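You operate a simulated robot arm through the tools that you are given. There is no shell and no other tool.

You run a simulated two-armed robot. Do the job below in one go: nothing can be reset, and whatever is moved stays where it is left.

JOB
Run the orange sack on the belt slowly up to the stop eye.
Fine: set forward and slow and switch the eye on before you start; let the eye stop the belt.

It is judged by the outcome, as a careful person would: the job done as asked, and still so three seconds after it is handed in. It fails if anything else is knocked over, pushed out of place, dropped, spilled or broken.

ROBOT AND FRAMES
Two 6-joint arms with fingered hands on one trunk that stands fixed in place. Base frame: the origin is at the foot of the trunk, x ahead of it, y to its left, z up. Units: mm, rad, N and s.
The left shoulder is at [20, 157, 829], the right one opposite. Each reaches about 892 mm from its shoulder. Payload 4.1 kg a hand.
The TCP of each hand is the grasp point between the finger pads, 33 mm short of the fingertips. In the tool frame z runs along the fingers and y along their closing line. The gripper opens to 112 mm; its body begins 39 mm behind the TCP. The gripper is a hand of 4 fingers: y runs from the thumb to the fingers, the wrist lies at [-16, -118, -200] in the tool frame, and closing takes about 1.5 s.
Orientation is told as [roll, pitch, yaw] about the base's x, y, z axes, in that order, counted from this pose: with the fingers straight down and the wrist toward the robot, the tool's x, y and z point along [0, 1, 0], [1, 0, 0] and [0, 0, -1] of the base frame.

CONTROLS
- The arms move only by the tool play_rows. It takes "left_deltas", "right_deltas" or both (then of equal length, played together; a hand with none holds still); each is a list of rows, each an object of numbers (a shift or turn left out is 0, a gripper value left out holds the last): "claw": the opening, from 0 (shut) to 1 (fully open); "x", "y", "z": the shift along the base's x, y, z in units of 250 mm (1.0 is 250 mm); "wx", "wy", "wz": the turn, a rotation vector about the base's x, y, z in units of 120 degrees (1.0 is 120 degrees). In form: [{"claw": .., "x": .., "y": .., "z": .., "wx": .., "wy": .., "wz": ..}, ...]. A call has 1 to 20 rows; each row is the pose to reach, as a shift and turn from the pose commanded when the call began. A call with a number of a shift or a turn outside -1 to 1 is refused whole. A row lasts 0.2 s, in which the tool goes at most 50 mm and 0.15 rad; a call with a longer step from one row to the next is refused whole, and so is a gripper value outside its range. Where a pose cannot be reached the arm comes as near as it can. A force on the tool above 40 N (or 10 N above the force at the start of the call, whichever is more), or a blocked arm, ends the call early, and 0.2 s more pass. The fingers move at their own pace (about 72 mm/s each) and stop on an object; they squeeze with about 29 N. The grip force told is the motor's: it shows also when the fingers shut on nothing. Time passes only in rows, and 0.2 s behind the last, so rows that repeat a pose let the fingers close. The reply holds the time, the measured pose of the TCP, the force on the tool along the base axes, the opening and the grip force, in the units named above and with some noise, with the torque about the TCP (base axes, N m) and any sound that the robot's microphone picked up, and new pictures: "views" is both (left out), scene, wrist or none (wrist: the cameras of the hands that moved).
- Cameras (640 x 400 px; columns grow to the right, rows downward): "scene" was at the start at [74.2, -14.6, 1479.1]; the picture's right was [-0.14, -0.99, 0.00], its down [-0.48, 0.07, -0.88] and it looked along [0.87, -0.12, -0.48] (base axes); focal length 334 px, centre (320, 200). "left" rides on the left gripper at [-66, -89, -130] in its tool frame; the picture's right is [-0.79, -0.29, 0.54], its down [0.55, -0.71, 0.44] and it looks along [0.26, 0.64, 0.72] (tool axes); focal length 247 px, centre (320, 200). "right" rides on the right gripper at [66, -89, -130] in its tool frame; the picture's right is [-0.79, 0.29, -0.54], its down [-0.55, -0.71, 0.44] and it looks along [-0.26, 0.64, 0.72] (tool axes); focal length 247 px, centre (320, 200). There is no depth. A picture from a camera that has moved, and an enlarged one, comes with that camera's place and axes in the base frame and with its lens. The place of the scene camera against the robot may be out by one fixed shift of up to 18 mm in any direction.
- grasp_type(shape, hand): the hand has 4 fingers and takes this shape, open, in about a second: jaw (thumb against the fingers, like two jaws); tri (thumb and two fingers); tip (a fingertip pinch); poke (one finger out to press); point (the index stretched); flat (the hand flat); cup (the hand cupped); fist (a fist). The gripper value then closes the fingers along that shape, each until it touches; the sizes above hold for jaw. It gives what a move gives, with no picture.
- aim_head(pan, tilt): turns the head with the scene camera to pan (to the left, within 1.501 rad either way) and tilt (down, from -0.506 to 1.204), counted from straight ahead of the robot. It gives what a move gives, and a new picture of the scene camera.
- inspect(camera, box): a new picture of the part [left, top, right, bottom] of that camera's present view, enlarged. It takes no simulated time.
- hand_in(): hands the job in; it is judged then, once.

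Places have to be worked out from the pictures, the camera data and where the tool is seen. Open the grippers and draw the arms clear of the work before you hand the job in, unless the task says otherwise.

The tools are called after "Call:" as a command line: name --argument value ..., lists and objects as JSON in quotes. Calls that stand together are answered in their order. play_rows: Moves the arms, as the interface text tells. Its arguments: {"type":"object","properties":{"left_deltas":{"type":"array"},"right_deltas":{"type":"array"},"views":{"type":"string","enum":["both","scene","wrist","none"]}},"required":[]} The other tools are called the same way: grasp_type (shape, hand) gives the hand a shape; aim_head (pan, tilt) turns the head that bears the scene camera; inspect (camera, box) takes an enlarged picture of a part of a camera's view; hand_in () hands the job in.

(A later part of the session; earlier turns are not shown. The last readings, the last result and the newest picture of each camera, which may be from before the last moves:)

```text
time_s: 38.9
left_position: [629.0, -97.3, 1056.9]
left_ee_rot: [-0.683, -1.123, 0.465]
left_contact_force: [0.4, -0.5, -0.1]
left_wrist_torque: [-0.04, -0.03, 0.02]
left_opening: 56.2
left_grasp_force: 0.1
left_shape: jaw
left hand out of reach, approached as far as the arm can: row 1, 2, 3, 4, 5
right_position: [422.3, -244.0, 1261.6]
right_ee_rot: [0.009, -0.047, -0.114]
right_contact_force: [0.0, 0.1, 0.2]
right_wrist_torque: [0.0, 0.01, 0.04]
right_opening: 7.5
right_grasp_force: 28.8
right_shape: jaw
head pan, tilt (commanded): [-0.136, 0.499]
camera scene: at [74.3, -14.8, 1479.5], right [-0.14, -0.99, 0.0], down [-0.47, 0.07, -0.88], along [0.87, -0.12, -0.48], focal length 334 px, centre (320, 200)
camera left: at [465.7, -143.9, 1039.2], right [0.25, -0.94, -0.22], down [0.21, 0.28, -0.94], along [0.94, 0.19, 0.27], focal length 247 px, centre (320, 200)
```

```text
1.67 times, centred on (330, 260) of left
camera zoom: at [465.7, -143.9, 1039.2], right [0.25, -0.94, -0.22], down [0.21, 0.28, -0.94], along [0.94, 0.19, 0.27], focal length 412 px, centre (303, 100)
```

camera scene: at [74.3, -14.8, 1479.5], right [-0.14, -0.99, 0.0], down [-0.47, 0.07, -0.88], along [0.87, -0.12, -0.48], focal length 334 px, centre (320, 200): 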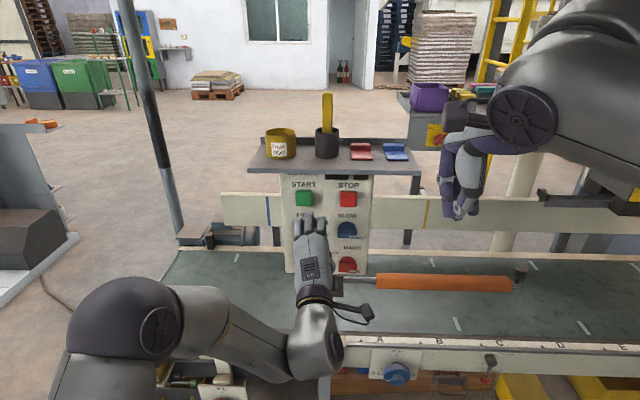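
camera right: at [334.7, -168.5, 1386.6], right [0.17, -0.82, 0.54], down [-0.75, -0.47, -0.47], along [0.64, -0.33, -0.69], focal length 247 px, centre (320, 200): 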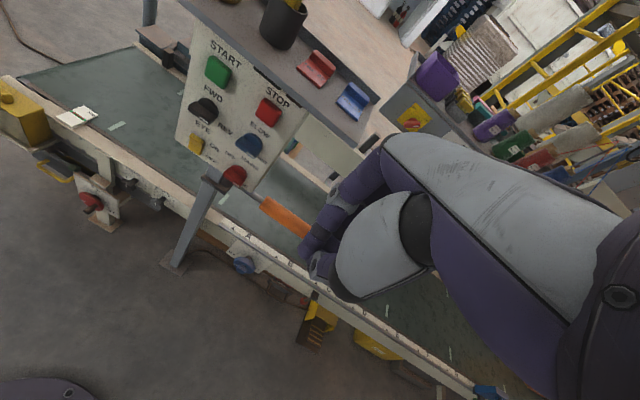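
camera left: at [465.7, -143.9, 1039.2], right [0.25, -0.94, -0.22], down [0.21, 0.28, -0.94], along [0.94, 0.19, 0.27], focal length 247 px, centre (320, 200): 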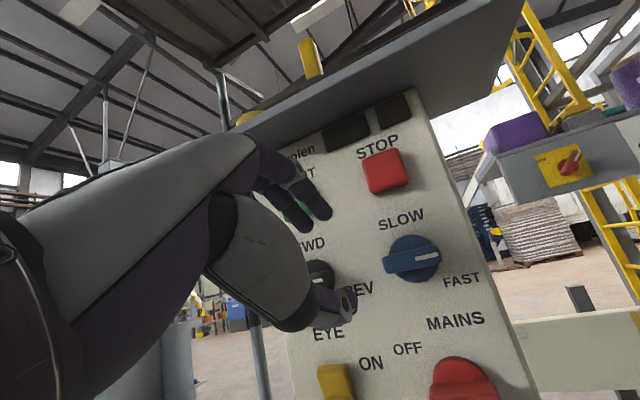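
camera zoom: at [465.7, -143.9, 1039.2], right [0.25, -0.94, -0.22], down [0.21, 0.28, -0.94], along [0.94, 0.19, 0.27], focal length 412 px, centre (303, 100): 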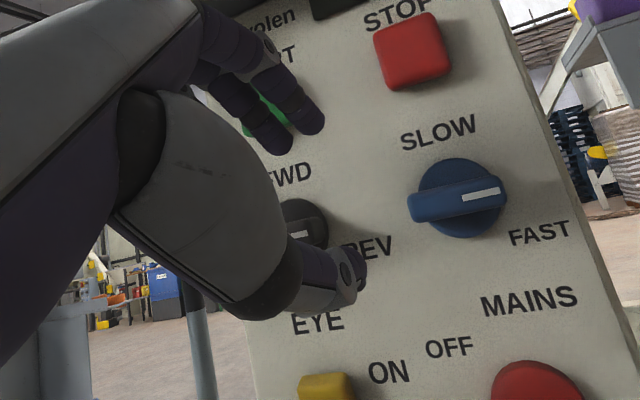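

The left arm keeps being drawn toward the right, so the black knob is awkward for it, but the blue knob further right should suit it. With the hand already pre-rolled 15°, I'll move it in front of the blue SLOW/FAST knob.

Call:
play_rows --left_deltas '[{"x": 0.0, "y": -0.06, "z": -0.017}, {"x": 0.01, "y": -0.12, "z": -0.034}, {"x": 0.02, "y": -0.17, "z": -0.05}, {"x": 0.04, "y": -0.22, "z": -0.068}, {"x": 0.04, "y": -0.22, "z": -0.068}]' --views "both"

Call:
inspect --camera "right" --box '[160, 50, 320, 200]'

Call:
inspect --camera "left" --box '[220, 140, 440, 380]'

```text
time_s: 40.1
left_position: [640.1, -153.9, 1039.5]
left_ee_rot: [-0.68, -1.124, 0.464]
left_contact_force: [0.7, -0.5, 0.0]
left_wrist_torque: [0.02, -0.04, 0.0]
left_opening: 56.3
left_grasp_force: 0.0
left_shape: jaw
right_position: [422.3, -245.3, 1260.9]
right_ee_rot: [0.011, -0.044, -0.116]
right_contact_force: [0.2, 0.0, 0.0]
right_wrist_torque: [-0.03, 0.01, 0.01]
right_opening: 7.1
right_grasp_force: 28.8
right_shape: jaw
head pan, tilt (commanded): [-0.136, 0.499]
camera scene: at [74.3, -14.6, 1479.5], right [-0.14, -0.99, 0.0], down [-0.47, 0.06, -0.88], along [0.87, -0.12, -0.48], focal length 334 px, centre (320, 200)
camera left: at [476.6, -202.1, 1020.6], right [0.25, -0.94, -0.22], down [0.21, 0.28, -0.94], along [0.94, 0.19, 0.27], focal length 247 px, centre (320, 200)
```

scene: 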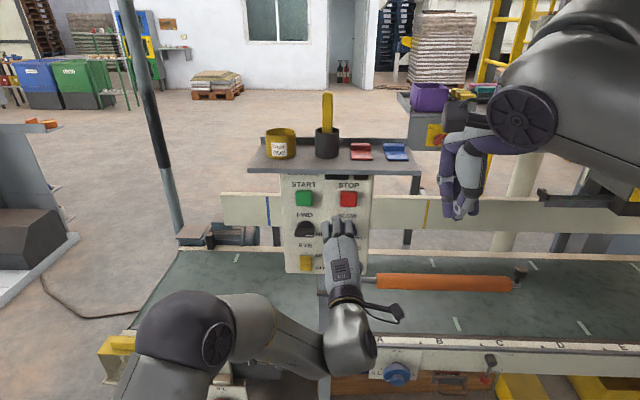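
left: 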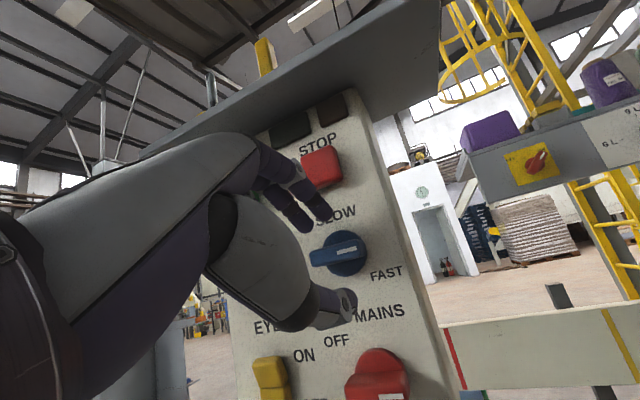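

```text
2.67 times, centred on (240, 125) of right
camera zoom: at [334.9, -168.3, 1386.4], right [0.17, -0.82, 0.54], down [-0.75, -0.47, -0.47], along [0.64, -0.33, -0.69], focal length 659 px, centre (533, 400)
```

zoom: 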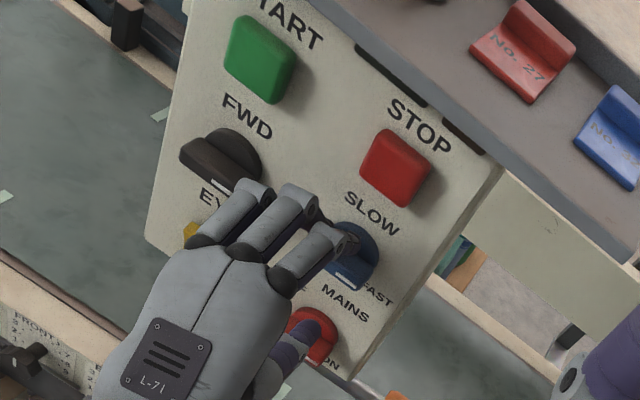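

```text
1.67 times, centred on (330, 260) of left
camera zoom: at [476.6, -202.1, 1020.6], right [0.25, -0.94, -0.22], down [0.21, 0.28, -0.94], along [0.94, 0.19, 0.27], focal length 412 px, centre (303, 100)
```

zoom: 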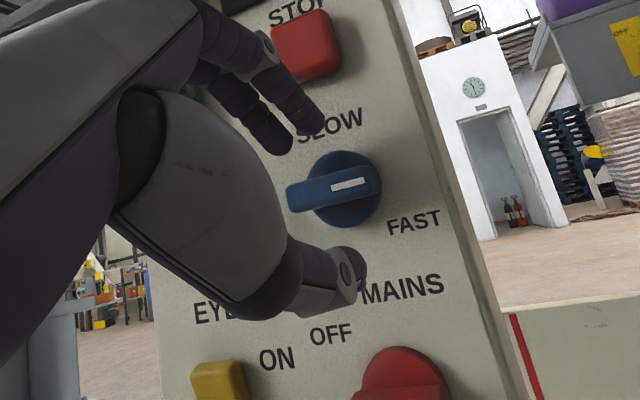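

The left hand reached this pose exactly, with fingers above and thumb below the blue bar. Before going in I'll back off 8 mm and rehearse the 80° counter-clockwise roll in free air to see that the arm can do it.

Call:
play_rows --left_deltas '[{"x": -0.0316, "y": 0.0056}, {"x": -0.0309, "y": 0.0098, "z": -0.0005, "wx": -0.0597, "wy": 0.0104}, {"x": -0.0301, "y": 0.0139, "z": -0.0016, "wx": -0.1194, "wy": 0.0208}, {"x": -0.0295, "y": 0.0179, "z": -0.0032, "wx": -0.1791, "wy": 0.0313}, {"x": -0.0288, "y": 0.0216, "z": -0.0053, "wx": -0.2388, "wy": 0.0417}, {"x": -0.0282, "y": 0.0251, "z": -0.0078, "wx": -0.2985, "wy": 0.0521}, {"x": -0.0277, "y": 0.0282, "z": -0.0108, "wx": -0.3582, "wy": 0.0625}, {"x": -0.0272, "y": 0.0309, "z": -0.0141, "wx": -0.4179, "wy": 0.0729}, {"x": -0.0268, "y": 0.0331, "z": -0.0178, "wx": -0.4776, "wy": 0.0834}, {"x": -0.0265, "y": 0.0349, "z": -0.0217, "wx": -0.5373, "wy": 0.0938}, {"x": -0.0263, "y": 0.0362, "z": -0.0258, "wx": -0.597, "wy": 0.1042}, {"x": -0.0261, "y": 0.037, "z": -0.0301, "wx": -0.6567, "wy": 0.1146}]' --views "both"

```text
time_s: 41.0
left_position: [666.3, -207.7, 1086.3]
left_ee_rot: [-1.012, -0.934, 0.76]
left_contact_force: [-38.1, 8.0, -3.5]
left_wrist_torque: [-0.31, -0.39, 0.37]
left_opening: 51.0
left_grasp_force: 0.1
left_shape: jaw
left hand out of reach, approached as far as the arm can: row 2, 3, 4
right_position: [419.6, -242.7, 1260.8]
right_ee_rot: [0.009, -0.049, -0.114]
right_contact_force: [0.3, 0.2, -0.1]
right_wrist_torque: [0.01, 0.01, -0.02]
right_opening: 7.2
right_grasp_force: 29.1
right_shape: jaw
head pan, tilt (commanded): [-0.136, 0.499]
heard: click
stopped in row 4 (left hand): the force on the tool passed its limit at 43 N (the readings are from after the stop); the commanded pose is now the measured one
camera scene: at [72.9, -14.3, 1479.6], right [-0.14, -0.99, 0.0], down [-0.47, 0.06, -0.88], along [0.87, -0.12, -0.48], focal length 334 px, centre (320, 200)
camera left: at [502.3, -259.4, 1089.7], right [0.26, -0.97, 0.0], down [0.15, 0.04, -0.99], along [0.95, 0.25, 0.16], focal length 247 px, centre (320, 200)
```

scene: 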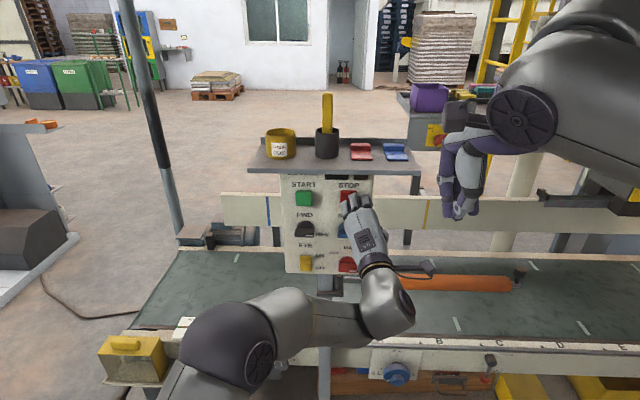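
left: 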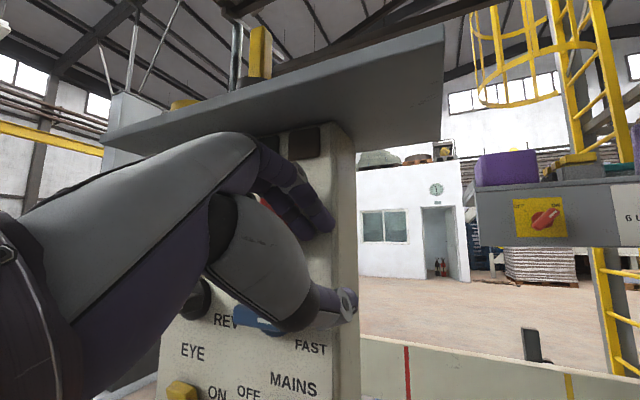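

Rolling further was out of reach and the hand swung right, pressing on the panel (43 N) with a click. I'll look closely at what it touched before backing straight off.

Call:
inspect --camera "right" --box '[160, 30, 330, 200]'

Call:
inspect --camera "scene" --box '[270, 165, 430, 285]'

Call:
inspect --camera "left" --box '[120, 100, 380, 400]'

```text
2.35 times, centred on (245, 115) of right
camera zoom: at [333.6, -168.1, 1386.6], right [0.17, -0.82, 0.54], down [-0.75, -0.47, -0.47], along [0.64, -0.33, -0.69], focal length 581 px, centre (496, 400)
```

zoom: 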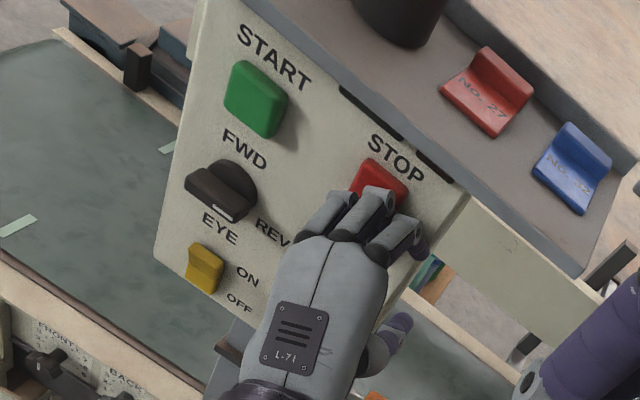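

```text
3.33 times, centred on (350, 225) of scene
camera zoom: at [72.9, -14.3, 1479.6], right [-0.14, -0.99, 0.0], down [-0.47, 0.06, -0.88], along [0.87, -0.12, -0.48], focal length 1113 px, centre (220, 117)
```

zoom: 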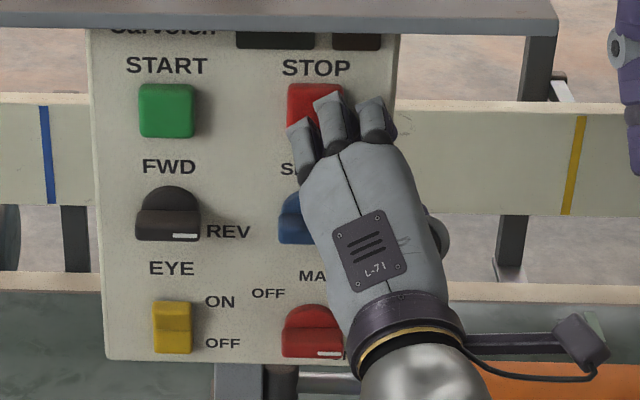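

```text
1.33 times, centred on (250, 250) of left
camera zoom: at [502.3, -259.4, 1089.7], right [0.26, -0.97, 0.0], down [0.15, 0.04, -0.99], along [0.95, 0.25, 0.16], focal length 329 px, centre (413, 133)
```

zoom: 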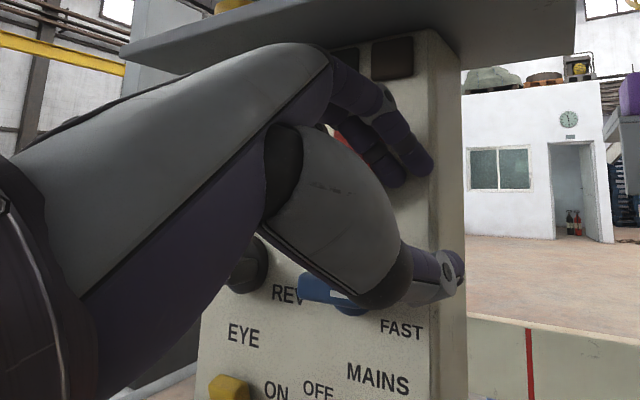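

The finger only pressed STOP (a harmless click); knobs and rocker look unchanged. I'll back the left hand straight off, then move it left and unwind to a comfortable downward pose.

Call:
play_rows --left_deltas '[{"x": -0.08, "y": 0.014}, {"x": -0.16, "y": 0.03}, {"x": -0.24, "y": 0.08, "wx": 0.0295, "wy": 0.052, "wz": -0.0141}, {"x": -0.3, "y": 0.2, "wx": 0.0589, "wy": 0.1041, "wz": -0.0283}, {"x": -0.36, "y": 0.34, "wx": 0.0884, "wy": 0.1561, "wz": -0.0424}, {"x": -0.42, "y": 0.48, "wx": 0.1178, "wy": 0.2082, "wz": -0.0565}, {"x": -0.48, "y": 0.6, "z": 0.06, "wx": 0.1473, "wy": 0.2602, "wz": -0.0707}, {"x": -0.54, "y": 0.7, "z": 0.16, "wx": 0.1767, "wy": 0.3122, "wz": -0.0848}, {"x": -0.6, "y": 0.78, "z": 0.27, "wx": 0.2062, "wy": 0.3643, "wz": -0.0989}, {"x": -0.66, "y": 0.86, "z": 0.38, "wx": 0.2356, "wy": 0.4163, "wz": -0.113}, {"x": -0.72, "y": 0.93, "z": 0.48, "wx": 0.2651, "wy": 0.4684, "wz": -0.1272}, {"x": -0.78, "y": 1.0, "z": 0.56, "wx": 0.2945, "wy": 0.5204, "wz": -0.1413}]' --views "both"

Call:
inspect --camera "scene" --box '[270, 165, 390, 280]'

Call:
inspect --camera "right" --box '[160, 30, 330, 200]'

```text
time_s: 43.5
left_position: [474.5, 47.1, 1226.3]
left_ee_rot: [0.001, -0.001, -0.121]
left_contact_force: [0.3, 0.6, -1.1]
left_wrist_torque: [0.03, -0.01, 0.04]
left_opening: 56.1
left_grasp_force: 0.1
left_shape: jaw
left hand out of reach, approached as far as the arm can: row 1, 2
right_position: [421.2, -243.8, 1260.1]
right_ee_rot: [0.012, -0.047, -0.117]
right_contact_force: [0.1, 0.5, 0.7]
right_wrist_torque: [-0.02, -0.01, 0.03]
right_opening: 7.3
right_grasp_force: 28.8
right_shape: jaw
head pan, tilt (commanded): [-0.136, 0.499]
camera scene: at [74.4, -14.7, 1479.5], right [-0.14, -0.99, 0.0], down [-0.47, 0.07, -0.88], along [0.87, -0.12, -0.48], focal length 334 px, centre (320, 200)
camera left: at [377.4, -9.3, 1356.9], right [-0.38, -0.75, -0.54], down [-0.64, 0.63, -0.44], along [0.67, 0.18, -0.72], focal length 247 px, centre (320, 200)
```

scene: 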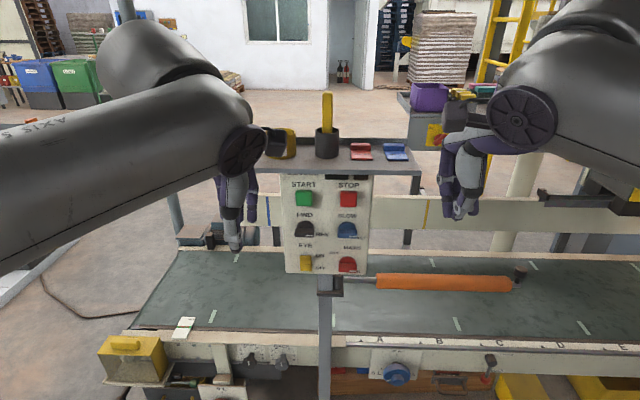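
left: 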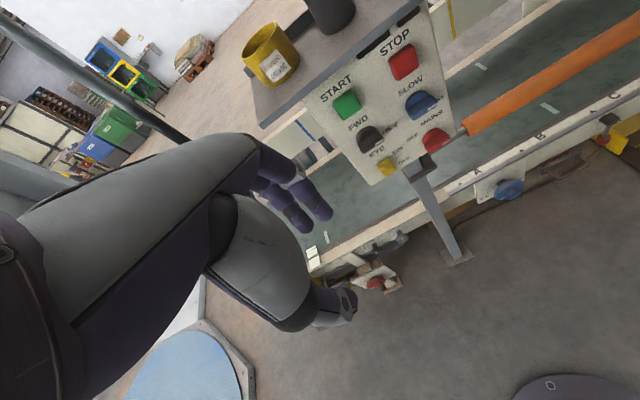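

```text
3.48 times, centred on (330, 222) of scene
camera zoom: at [74.4, -14.7, 1479.5], right [-0.14, -0.99, 0.0], down [-0.47, 0.07, -0.88], along [0.87, -0.12, -0.48], focal length 1162 px, centre (285, 122)
```

zoom: 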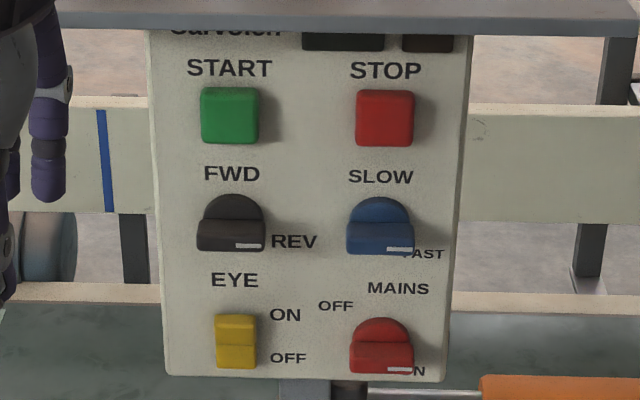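

```text
2.35 times, centred on (245, 115) of right
camera zoom: at [335.0, -168.3, 1386.3], right [0.17, -0.82, 0.54], down [-0.75, -0.47, -0.47], along [0.64, -0.33, -0.69], focal length 581 px, centre (496, 400)
```

zoom: 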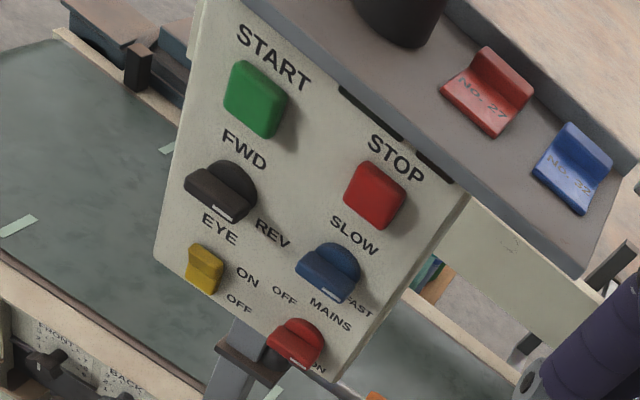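

Panel is intact and STOP has sprung back. Rolling is the problem, so instead I'll push the knob bars with a single fingertip; I'll try the "poke" shape on the right hand and "point" on the left and look at them.

Call:
grasp_type --hand "right" --shape "poke"

Call:
grasp_type --hand "left" --shape "point"

Call:
inspect --camera "scene" --box '[400, 80, 560, 240]'

Call:
inspect --camera "scene" --box '[180, 110, 320, 270]'

Call:
inspect --camera "right" --box '[200, 100, 500, 340]'

Call:
inspect --camera "left" --box '[180, 100, 440, 340]'

```text
time_s: 44.5
left_position: [474.8, 45.6, 1225.8]
left_ee_rot: [0.0, -0.002, -0.121]
left_contact_force: [-0.6, 0.0, -0.5]
left_wrist_torque: [-0.01, -0.05, -0.01]
left_opening: 56.1
left_grasp_force: 0.1
left_shape: jaw
right_position: [421.9, -243.0, 1259.8]
right_ee_rot: [0.011, -0.047, -0.115]
right_contact_force: [-0.8, -0.1, -0.6]
right_wrist_torque: [0.02, 0.0, -0.01]
right_opening: 0.0
right_grasp_force: 0.1
right_shape: poke
head pan, tilt (commanded): [-0.136, 0.499]
```

```text
time_s: 45.4
left_position: [473.7, 46.2, 1226.7]
left_ee_rot: [0.001, -0.004, -0.119]
left_contact_force: [0.4, -0.1, 0.9]
left_wrist_torque: [-0.01, 0.03, 0.01]
left_opening: 105.4
left_grasp_force: 0.0
left_shape: point
right_position: [421.8, -243.9, 1260.3]
right_ee_rot: [0.01, -0.049, -0.114]
right_contact_force: [0.7, 0.6, -0.4]
right_wrist_torque: [-0.03, 0.0, 0.03]
right_opening: 0.0
right_grasp_force: 0.1
right_shape: poke
head pan, tilt (commanded): [-0.136, 0.499]
```

```text
2.50 times, centred on (480, 160) of scene
camera zoom: at [74.3, -14.6, 1479.5], right [-0.14, -0.99, 0.0], down [-0.47, 0.07, -0.88], along [0.87, -0.12, -0.48], focal length 835 px, centre (-80, 300)
```

zoom: 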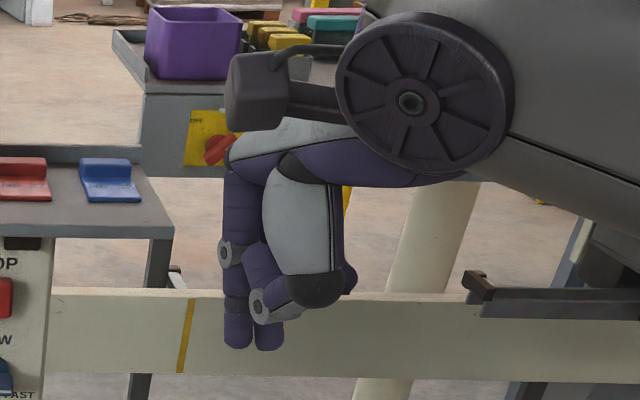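

```text
2.50 times, centred on (250, 190) of scene
camera zoom: at [74.3, -14.6, 1479.5], right [-0.14, -0.99, 0.0], down [-0.47, 0.07, -0.88], along [0.87, -0.12, -0.48], focal length 835 px, centre (495, 225)
```

zoom: 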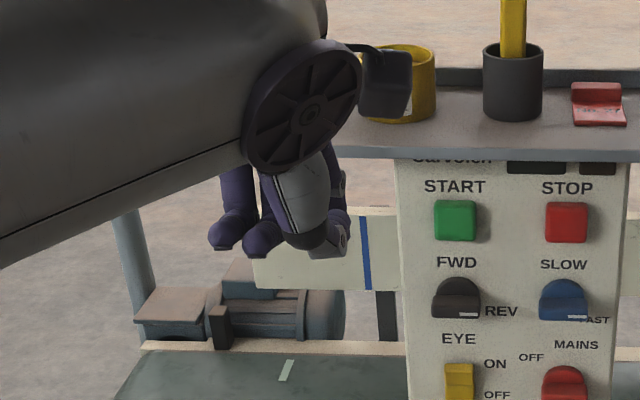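

```text
1.67 times, centred on (350, 220) of right
camera zoom: at [335.0, -168.3, 1386.3], right [0.17, -0.82, 0.54], down [-0.75, -0.47, -0.47], along [0.64, -0.33, -0.69], focal length 412 px, centre (270, 167)
```

zoom: 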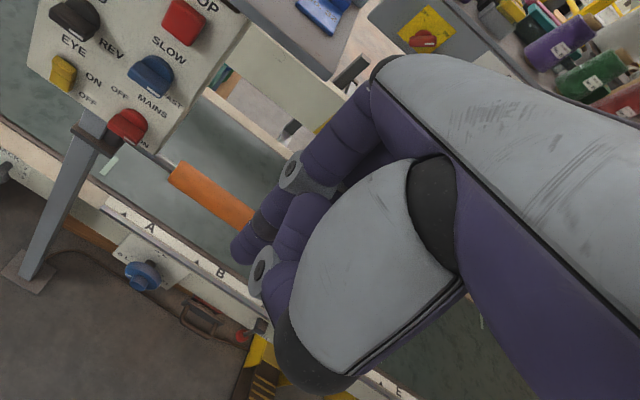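

```text
1.67 times, centred on (310, 220) of left
camera zoom: at [377.7, -9.4, 1356.3], right [-0.38, -0.75, -0.54], down [-0.64, 0.63, -0.44], along [0.67, 0.18, -0.72], focal length 412 px, centre (337, 167)
```

zoom: 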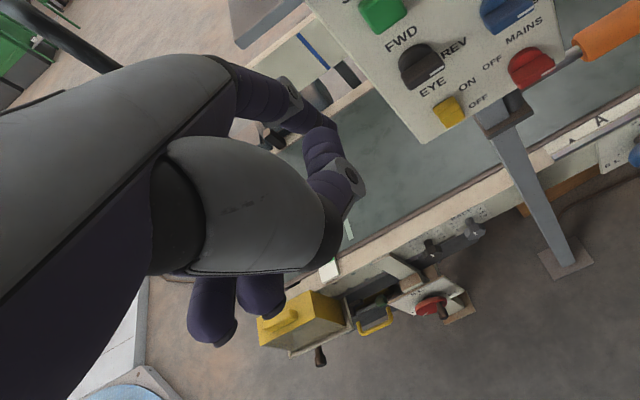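

Poke keeps the thumb right beside the index finger, which is bulky. I'll set the right hand to "point" as well, so I can see in the scene view where the stretched index tip lies.

Call:
grasp_type --hand "right" --shape "point"

Call:
inspect --camera "scene" --box '[400, 80, 560, 240]'

Call:
inspect --camera "right" --box '[200, 100, 500, 340]'

Call:
inspect --camera "left" --box '[200, 0, 640, 400]'

```text
time_s: 46.2
left_position: [474.9, 46.2, 1226.0]
left_ee_rot: [0.002, -0.003, -0.121]
left_contact_force: [0.2, -0.2, -1.1]
left_wrist_torque: [0.02, 0.03, 0.0]
left_opening: 105.5
left_grasp_force: 0.0
left_shape: point
right_position: [422.2, -245.4, 1261.0]
right_ee_rot: [0.009, -0.047, -0.116]
right_contact_force: [0.6, -0.3, 0.4]
right_wrist_torque: [0.0, 0.01, -0.02]
right_opening: 0.0
right_grasp_force: 0.0
right_shape: point
head pan, tilt (commanded): [-0.136, 0.499]
```

```text
2.50 times, centred on (480, 160) of scene
camera zoom: at [74.3, -14.6, 1479.5], right [-0.14, -0.99, 0.0], down [-0.47, 0.07, -0.88], along [0.87, -0.12, -0.48], focal length 835 px, centre (-80, 300)
```

zoom: 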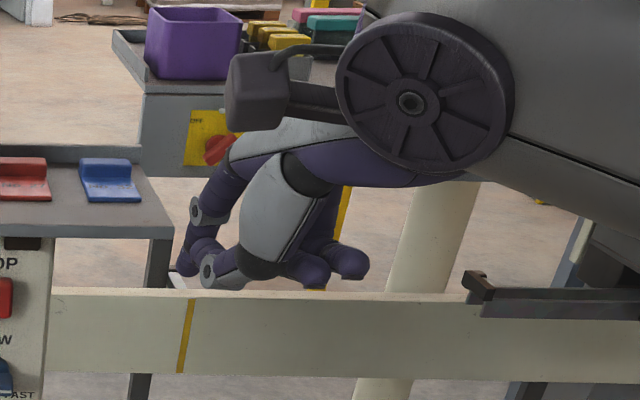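

```text
1.67 times, centred on (350, 220) of right
camera zoom: at [335.0, -168.3, 1386.3], right [0.17, -0.82, 0.54], down [-0.75, -0.47, -0.47], along [0.64, -0.33, -0.69], focal length 412 px, centre (270, 167)
```

zoom: 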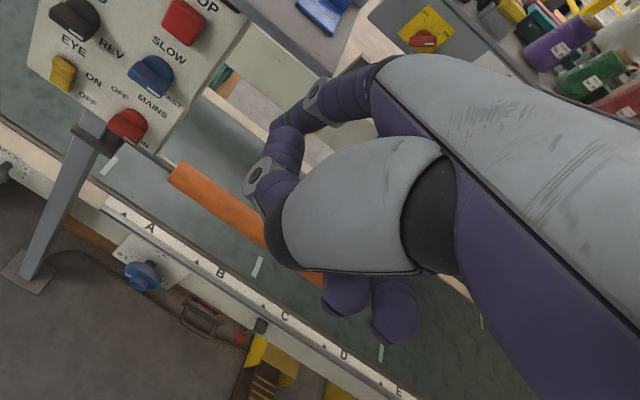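

```text
1.00 times, centred on (420, 200) of left (not enlarged: the box is as wide or as high as the picture)
camera zoom: at [377.7, -9.4, 1356.3], right [-0.38, -0.75, -0.54], down [-0.64, 0.63, -0.44], along [0.67, 0.18, -0.72], focal length 247 px, centre (220, 200)
```

zoom: 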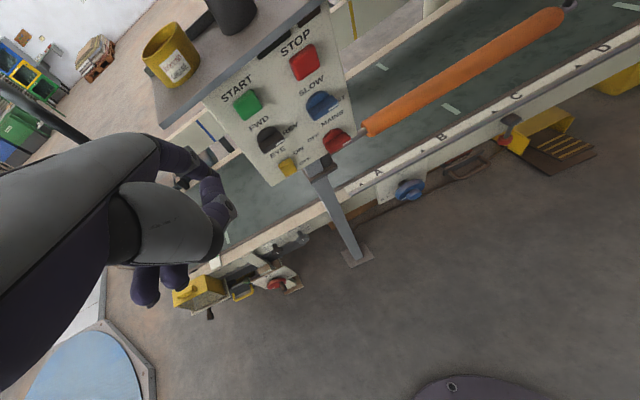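

The right hand still holds its closed gripper value, so the index may be curled. I'll set it fully open in this shape and look again.

Call:
play_rows --right_deltas '[{"claw": 1.0}, {"claw": 1.0}, {"claw": 1.0}, {"claw": 1.0}, {"claw": 1.0}]' --views "none"

Call:
inspect --camera "scene" --box '[400, 80, 560, 240]'

Call:
inspect --camera "right" --box '[200, 100, 500, 340]'

```text
time_s: 47.5
left_position: [474.9, 45.8, 1225.4]
left_ee_rot: [0.002, -0.002, -0.12]
left_contact_force: [0.0, 0.2, -0.2]
left_wrist_torque: [0.0, -0.02, -0.01]
left_opening: 105.5
left_grasp_force: 0.0
left_shape: point
right_position: [422.1, -243.6, 1261.3]
right_ee_rot: [0.011, -0.047, -0.116]
right_contact_force: [0.1, -0.1, 0.6]
right_wrist_torque: [0.01, 0.0, 0.02]
right_opening: 0.0
right_grasp_force: 0.1
right_shape: point
head pan, tilt (commanded): [-0.136, 0.499]
```

```text
2.50 times, centred on (480, 160) of scene
camera zoom: at [74.3, -14.6, 1479.5], right [-0.14, -0.99, 0.0], down [-0.47, 0.07, -0.88], along [0.87, -0.12, -0.48], focal length 835 px, centre (-80, 300)
```

zoom: 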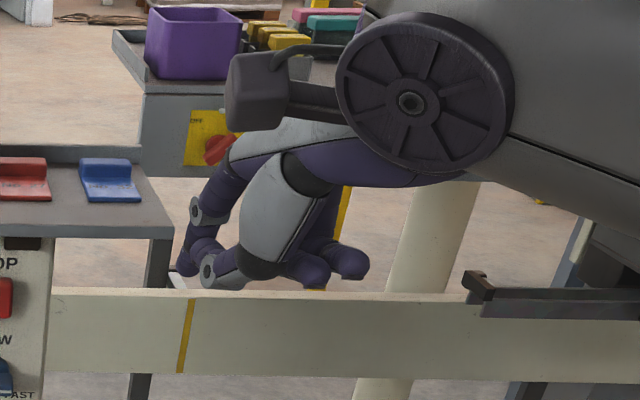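

```text
1.67 times, centred on (350, 220) of right
camera zoom: at [335.0, -168.3, 1386.3], right [0.17, -0.82, 0.54], down [-0.75, -0.47, -0.47], along [0.64, -0.33, -0.69], focal length 412 px, centre (270, 167)
```

zoom: 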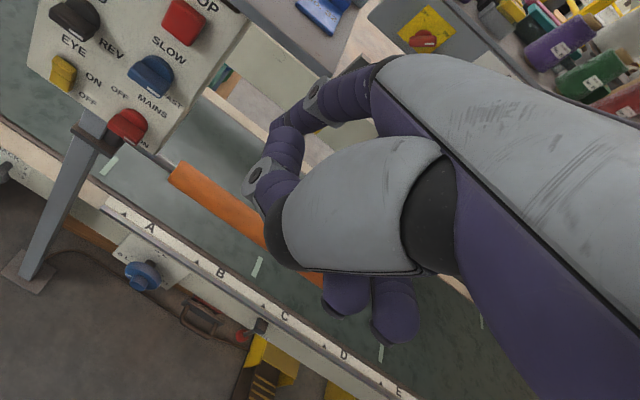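

In "point" the thumb still tucks under the index, so "poke" (index along the tool axis, tip about 30 mm past the TCP) is the better tool; with the hand pitched down 30° only the index tip would touch. I'll set both hands to poke.

Call:
grasp_type --hand "right" --shape "poke"

Call:
grasp_type --hand "left" --shape "poke"

```text
time_s: 48.4
left_position: [474.3, 45.7, 1225.8]
left_ee_rot: [0.002, -0.004, -0.121]
left_contact_force: [0.3, -0.1, -0.4]
left_wrist_torque: [0.05, 0.01, 0.02]
left_opening: 105.6
left_grasp_force: 0.0
left_shape: point
right_position: [422.2, -243.5, 1260.3]
right_ee_rot: [0.011, -0.047, -0.116]
right_contact_force: [0.4, 0.7, 0.5]
right_wrist_torque: [0.03, 0.01, 0.01]
right_opening: 0.3
right_grasp_force: 0.0
right_shape: poke
head pan, tilt (commanded): [-0.136, 0.499]
```

```text
time_s: 49.2
left_position: [474.8, 45.3, 1225.8]
left_ee_rot: [0.003, -0.003, -0.118]
left_contact_force: [-0.4, 0.0, 1.5]
left_wrist_torque: [-0.01, -0.01, 0.0]
left_opening: 0.2
left_grasp_force: 0.1
left_shape: poke
right_position: [421.0, -243.3, 1259.6]
right_ee_rot: [0.011, -0.047, -0.114]
right_contact_force: [0.5, 1.1, 0.3]
right_wrist_torque: [-0.06, 0.01, 0.02]
right_opening: 0.2
right_grasp_force: 0.1
right_shape: poke
head pan, tilt (commanded): [-0.136, 0.499]
```

Both hands are in poke. I'll move the left arm out of the way to the left while the right hand goes to the known-good standoff in front of and above the black knob, pitched 30° down.

Call:
play_rows --right_deltas '[{"x": 0.072, "y": 0.0657, "z": -0.0567, "wx": -0.0057, "wy": -0.0394, "wz": -0.0021}, {"x": 0.144, "y": 0.1313, "z": -0.1133, "wx": -0.0113, "wy": -0.0788, "wz": -0.0042}, {"x": 0.216, "y": 0.197, "z": -0.17, "wx": -0.017, "wy": -0.1182, "wz": -0.0063}, {"x": 0.288, "y": 0.2627, "z": -0.2267, "wx": -0.0227, "wy": -0.1576, "wz": -0.0083}, {"x": 0.36, "y": 0.3283, "z": -0.2833, "wx": -0.0283, "wy": -0.197, "wz": -0.0104}, {"x": 0.432, "y": 0.394, "z": -0.34, "wx": -0.034, "wy": -0.2364, "wz": -0.0125}, {"x": 0.504, "y": 0.4597, "z": -0.3967, "wx": -0.0397, "wy": -0.2757, "wz": -0.0146}, {"x": 0.576, "y": 0.5253, "z": -0.4533, "wx": -0.0453, "wy": -0.3151, "wz": -0.0167}, {"x": 0.648, "y": 0.591, "z": -0.51, "wx": -0.051, "wy": -0.3545, "wz": -0.0188}, {"x": 0.72, "y": 0.6567, "z": -0.5667, "wx": -0.0567, "wy": -0.3939, "wz": -0.0208}, {"x": 0.792, "y": 0.7223, "z": -0.6233, "wx": -0.0623, "wy": -0.4333, "wz": -0.0229}, {"x": 0.864, "y": 0.788, "z": -0.68, "wx": -0.068, "wy": -0.4727, "wz": -0.025}, {"x": 0.864, "y": 0.788, "z": -0.68, "wx": -0.068, "wy": -0.4727, "wz": -0.025}]' --left_deltas '[{"x": -0.02, "y": 0.08, "z": 0.005}, {"x": -0.04, "y": 0.16, "z": 0.01}, {"x": -0.07, "y": 0.24, "z": 0.015}, {"x": -0.11, "y": 0.34, "z": 0.02}, {"x": -0.11, "y": 0.34, "z": 0.02}, {"x": -0.11, "y": 0.34, "z": 0.02}, {"x": -0.11, "y": 0.34, "z": 0.02}, {"x": -0.11, "y": 0.34, "z": 0.02}, {"x": -0.11, "y": 0.34, "z": 0.02}, {"x": -0.11, "y": 0.34, "z": 0.02}, {"x": -0.11, "y": 0.34, "z": 0.02}, {"x": -0.11, "y": 0.34, "z": 0.02}, {"x": -0.11, "y": 0.34, "z": 0.02}]' --views "both"

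Call:
inspect --camera "scene" --box '[250, 170, 390, 275]'

Call:
inspect --camera "right" --box '[200, 140, 420, 340]'

Call:
inspect --camera "left" --box '[340, 0, 500, 140]'

```text
time_s: 52.0
left_position: [445.8, 129.3, 1231.4]
left_ee_rot: [0.002, -0.003, -0.121]
left_contact_force: [0.5, 0.5, -0.5]
left_wrist_torque: [0.0, 0.01, -0.02]
left_opening: 0.0
left_grasp_force: 0.0
left_shape: poke
right_position: [638.2, -48.1, 1087.6]
right_ee_rot: [0.015, -1.05, -0.175]
right_contact_force: [-0.3, 0.4, 0.0]
right_wrist_torque: [0.02, 0.03, 0.03]
right_opening: 0.2
right_grasp_force: 0.1
right_shape: poke
head pan, tilt (commanded): [-0.136, 0.499]
camera scene: at [74.2, -14.7, 1479.5], right [-0.14, -0.99, 0.0], down [-0.47, 0.07, -0.88], along [0.87, -0.12, -0.48], focal length 334 px, centre (320, 200)
camera right: at [494.7, 43.9, 1074.7], right [-0.45, -0.73, 0.51], down [-0.07, -0.54, -0.84], along [0.89, -0.41, 0.2], focal length 247 px, centre (320, 200)
camera left: at [348.2, 73.8, 1362.3], right [-0.38, -0.75, -0.54], down [-0.64, 0.63, -0.44], along [0.67, 0.18, -0.72], focal length 247 px, centre (320, 200)
```

scene: 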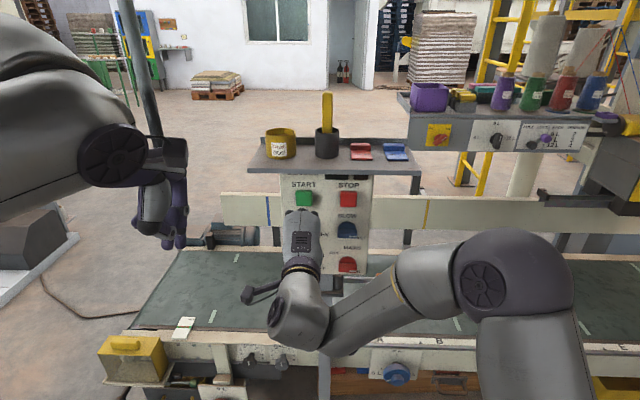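
right: 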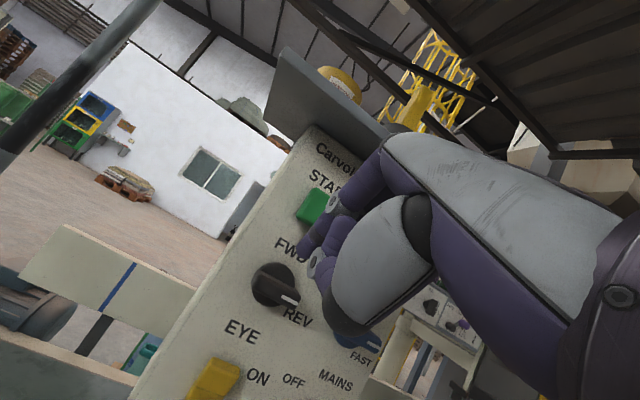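
left: 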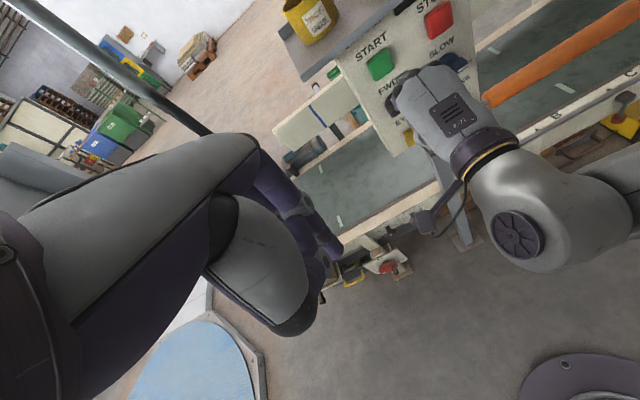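

```text
3.81 times, centred on (320, 222) of scene
camera zoom: at [74.2, -14.7, 1479.5], right [-0.14, -0.99, 0.0], down [-0.47, 0.07, -0.88], along [0.87, -0.12, -0.48], focal length 1272 px, centre (320, 114)
```

zoom: 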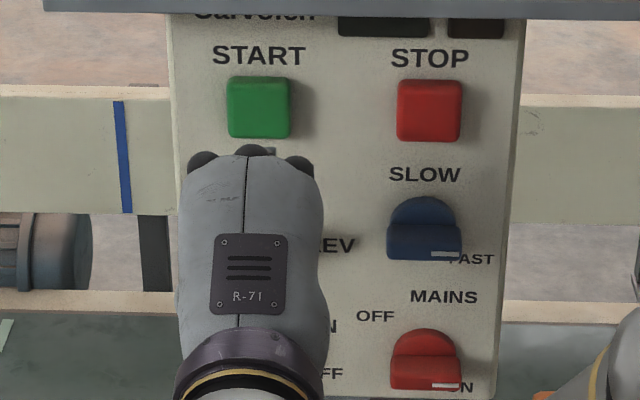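

```text
2.00 times, centred on (310, 240) of right
camera zoom: at [494.7, 43.9, 1074.7], right [-0.45, -0.73, 0.51], down [-0.07, -0.54, -0.84], along [0.89, -0.41, 0.2], focal length 494 px, centre (340, 120)
```

zoom: 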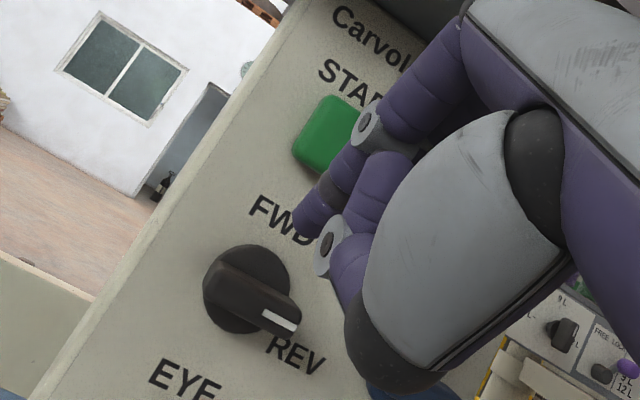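

```text
2.86 times, centred on (420, 70) of left
camera zoom: at [348.2, 73.8, 1362.3], right [-0.38, -0.75, -0.54], down [-0.64, 0.63, -0.44], along [0.67, 0.18, -0.72], focal length 706 px, centre (34, 571)
```

zoom: 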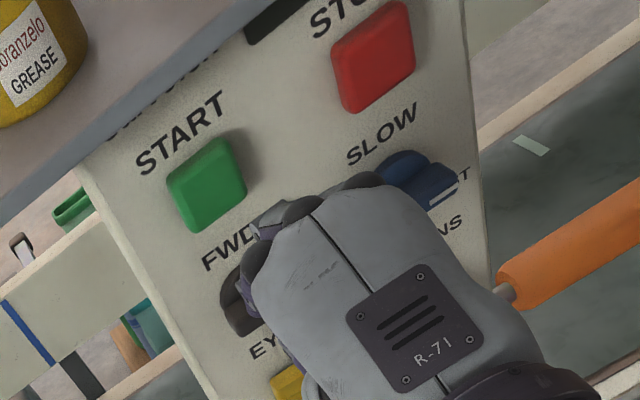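

The index tip measures at about (8, 4, 30) in the tool frame, putting it now ~13 mm left, 43 mm above and 31 mm in front of the knob bar. I'll lower it to ~18 mm above the axis, just short of the bar, and check.

Call:
play_rows --right_deltas '[{"x": 0.035, "y": -0.005, "z": -0.03}, {"x": 0.07, "y": -0.011, "z": -0.065}, {"x": 0.105, "y": -0.017, "z": -0.1}, {"x": 0.105, "y": -0.017, "z": -0.1}]' --views "wrist"

Call:
inspect --camera "right" --box '[220, 150, 380, 310]'

Call:
inspect --camera "left" --box '[370, 30, 470, 140]'

```text
time_s: 53.0
left_position: [445.8, 129.0, 1232.4]
left_ee_rot: [0.002, -0.004, -0.121]
left_contact_force: [0.6, 1.1, -0.4]
left_wrist_torque: [-0.04, -0.02, -0.01]
left_opening: 0.0
left_grasp_force: 0.1
left_shape: poke
right_position: [664.6, -50.7, 1066.2]
right_ee_rot: [0.011, -1.048, -0.174]
right_contact_force: [-0.3, -0.3, 0.2]
right_wrist_torque: [0.0, 0.02, 0.0]
right_opening: 0.3
right_grasp_force: 0.0
right_shape: poke
head pan, tilt (commanded): [-0.136, 0.499]
camera right: at [520.4, 40.6, 1053.0], right [-0.45, -0.73, 0.51], down [-0.07, -0.54, -0.84], along [0.89, -0.41, 0.2], focal length 247 px, centre (320, 200)
```

right: 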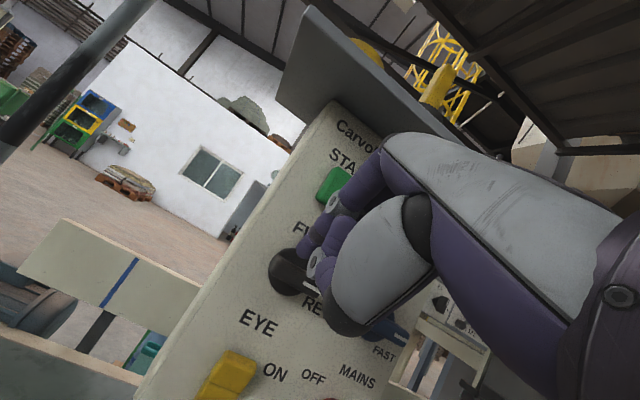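

```text
2.50 times, centred on (300, 230) of right
camera zoom: at [520.4, 40.6, 1053.0], right [-0.45, -0.73, 0.51], down [-0.07, -0.54, -0.84], along [0.89, -0.41, 0.2], focal length 617 px, centre (370, 125)
```

zoom: 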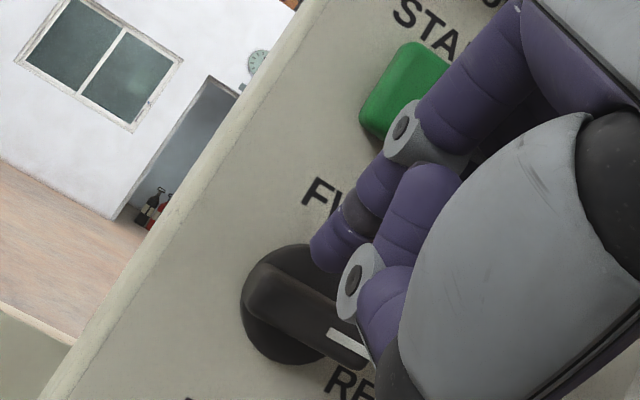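

```text
3.64 times, centred on (420, 85) of left
camera zoom: at [348.3, 73.9, 1362.3], right [-0.38, -0.75, -0.54], down [-0.64, 0.63, -0.44], along [0.67, 0.18, -0.72], focal length 898 px, centre (-44, 618)
```

zoom: 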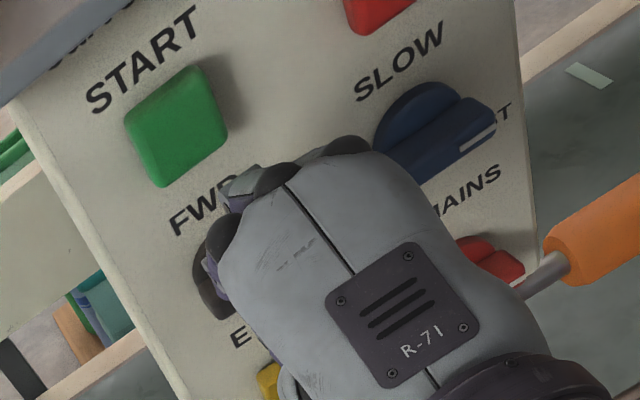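

The tip sits ~15 mm left and ~22 mm above the knob's axis, just in front of the bar, with the thumb well behind it. I'll insert the finger 17 mm over the bar's left half and lower it to touch.

Call:
play_rows --right_deltas '[{"x": 0.0355, "y": -0.0062}, {"x": 0.067, "y": -0.0117}, {"x": 0.067, "y": -0.012, "z": -0.02}, {"x": 0.067, "y": -0.013, "z": -0.036}]' --views "wrist"

Call:
inspect --camera "right" --box '[230, 150, 390, 310]'

Call:
inspect --camera "left" --box '[370, 30, 470, 140]'

```text
time_s: 54.0
left_position: [445.4, 128.6, 1231.3]
left_ee_rot: [0.001, -0.005, -0.12]
left_contact_force: [-0.3, 0.1, -0.7]
left_wrist_torque: [-0.01, 0.02, -0.03]
left_opening: 0.2
left_grasp_force: 0.0
left_shape: poke
right_position: [681.1, -53.7, 1056.7]
right_ee_rot: [0.011, -1.048, -0.174]
right_contact_force: [-0.8, -0.2, 1.4]
right_wrist_torque: [-0.02, -0.02, 0.0]
right_opening: 0.3
right_grasp_force: 0.0
right_shape: poke
head pan, tilt (commanded): [-0.136, 0.499]
camera right: at [536.5, 37.3, 1044.9], right [-0.45, -0.73, 0.51], down [-0.07, -0.54, -0.84], along [0.89, -0.41, 0.2], focal length 247 px, centre (320, 200)
```

right: 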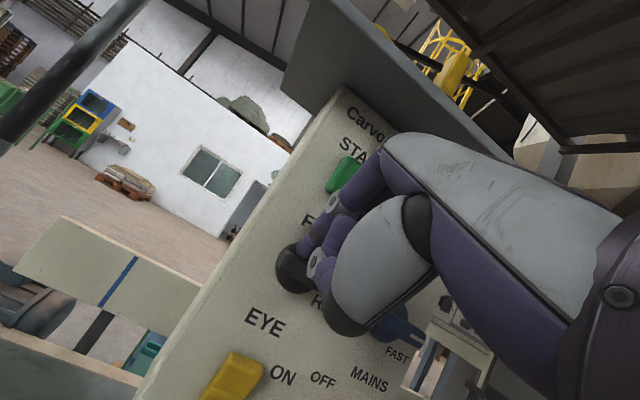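

```text
2.50 times, centred on (310, 230) of right
camera zoom: at [536.5, 37.3, 1044.9], right [-0.45, -0.73, 0.51], down [-0.07, -0.54, -0.84], along [0.89, -0.41, 0.2], focal length 617 px, centre (345, 125)
```

zoom: 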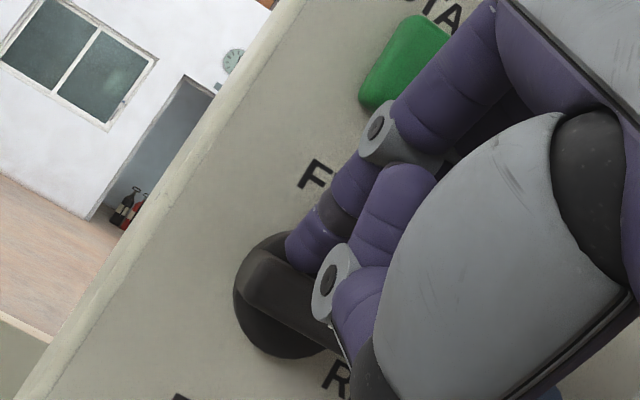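

```text
3.64 times, centred on (420, 85) of left
camera zoom: at [348.3, 73.9, 1362.3], right [-0.38, -0.75, -0.54], down [-0.64, 0.63, -0.44], along [0.67, 0.18, -0.72], focal length 898 px, centre (-44, 618)
```

zoom: 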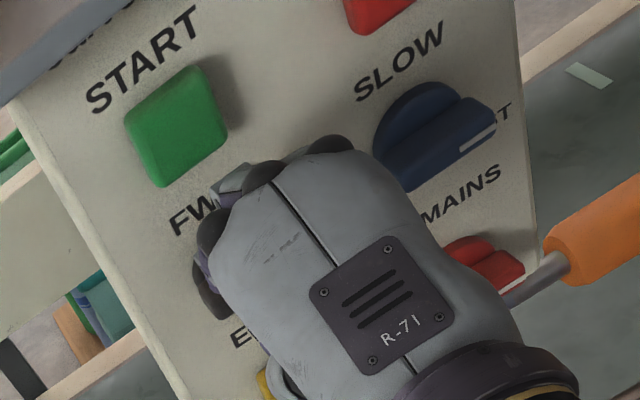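

The index tip is tucked over the bar's left half with light contact. I'll sweep it down along an arc around the knob's axis to turn the bar counter-clockwise to vertical.

Call:
play_rows --right_deltas '[{"x": 0.0019, "y": 0.0106, "z": -0.0176}, {"x": 0.0033, "y": 0.0189, "z": -0.0368}, {"x": 0.0039, "y": 0.0221, "z": -0.058}, {"x": 0.0034, "y": 0.0197, "z": -0.0788}, {"x": 0.0021, "y": 0.0118, "z": -0.0984}, {"x": -0.0001, "y": -0.0004, "z": -0.1152}, {"x": -0.0001, "y": -0.0004, "z": -0.1152}]' --views "both"

Call:
inspect --camera "right" --box '[230, 150, 390, 310]'

Call:
inspect --camera "left" --box '[370, 30, 470, 140]'

```text
time_s: 54.9
left_position: [443.9, 128.8, 1232.6]
left_ee_rot: [0.001, -0.003, -0.12]
left_contact_force: [0.0, -0.2, 0.1]
left_wrist_torque: [0.03, -0.03, -0.03]
left_opening: 0.0
left_grasp_force: 0.1
left_shape: poke
right_position: [681.9, -50.7, 1054.8]
right_ee_rot: [0.027, -1.072, -0.195]
right_contact_force: [-3.8, -3.2, 9.8]
right_wrist_torque: [-0.17, -0.19, -0.11]
right_opening: 0.0
right_grasp_force: 0.0
right_shape: poke
head pan, tilt (commanded): [-0.136, 0.499]
stopped in row 4 (right hand): the force on the tool passed its limit at 43 N (the readings are from after the stop); the commanded pose is now the measured one
camera scene: at [73.5, -14.9, 1479.6], right [-0.14, -0.99, 0.0], down [-0.47, 0.07, -0.88], along [0.87, -0.12, -0.48], focal length 334 px, centre (320, 200)
camera right: at [538.8, 40.9, 1038.7], right [-0.47, -0.73, 0.5], down [-0.05, -0.54, -0.84], along [0.88, -0.42, 0.22], focal length 247 px, centre (320, 200)
```

scene: 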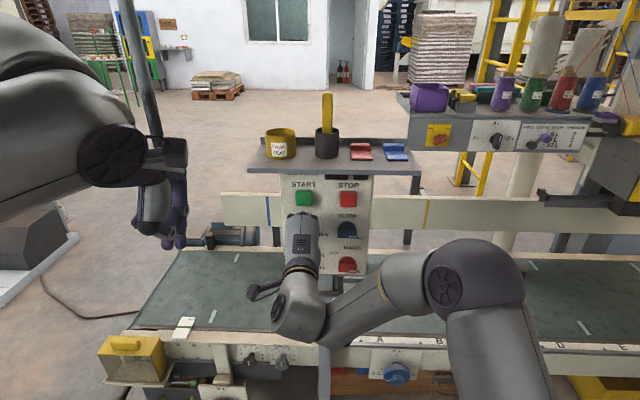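
right: 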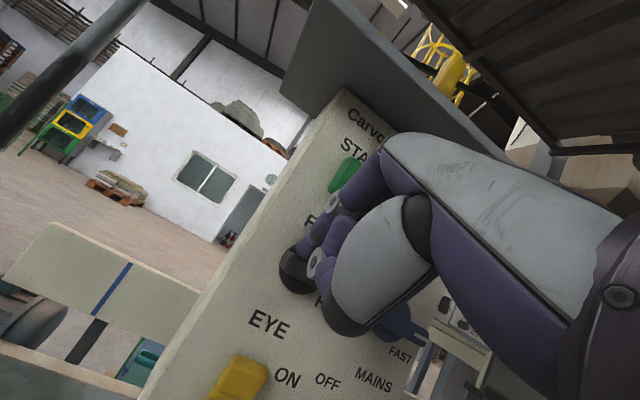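

```text
2.50 times, centred on (310, 230) of right
camera zoom: at [538.8, 40.9, 1038.7], right [-0.47, -0.73, 0.5], down [-0.05, -0.54, -0.84], along [0.88, -0.42, 0.22], focal length 617 px, centre (345, 125)
```

zoom: 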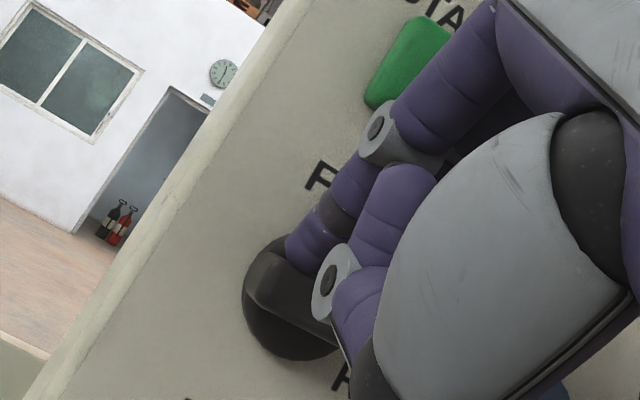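

```text
3.64 times, centred on (420, 85) of left
camera zoom: at [347.6, 73.8, 1362.5], right [-0.38, -0.75, -0.54], down [-0.64, 0.63, -0.44], along [0.67, 0.18, -0.72], focal length 898 px, centre (-44, 618)
```

zoom: 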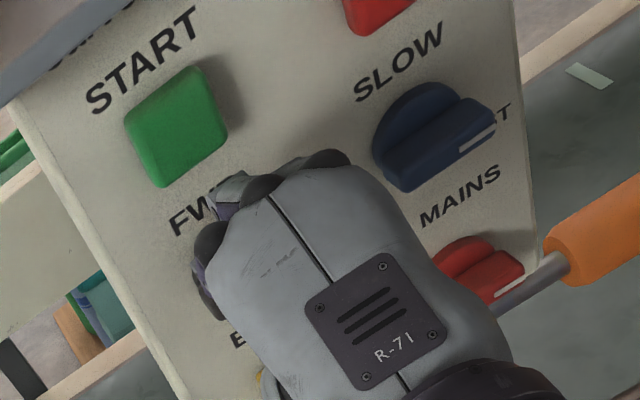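

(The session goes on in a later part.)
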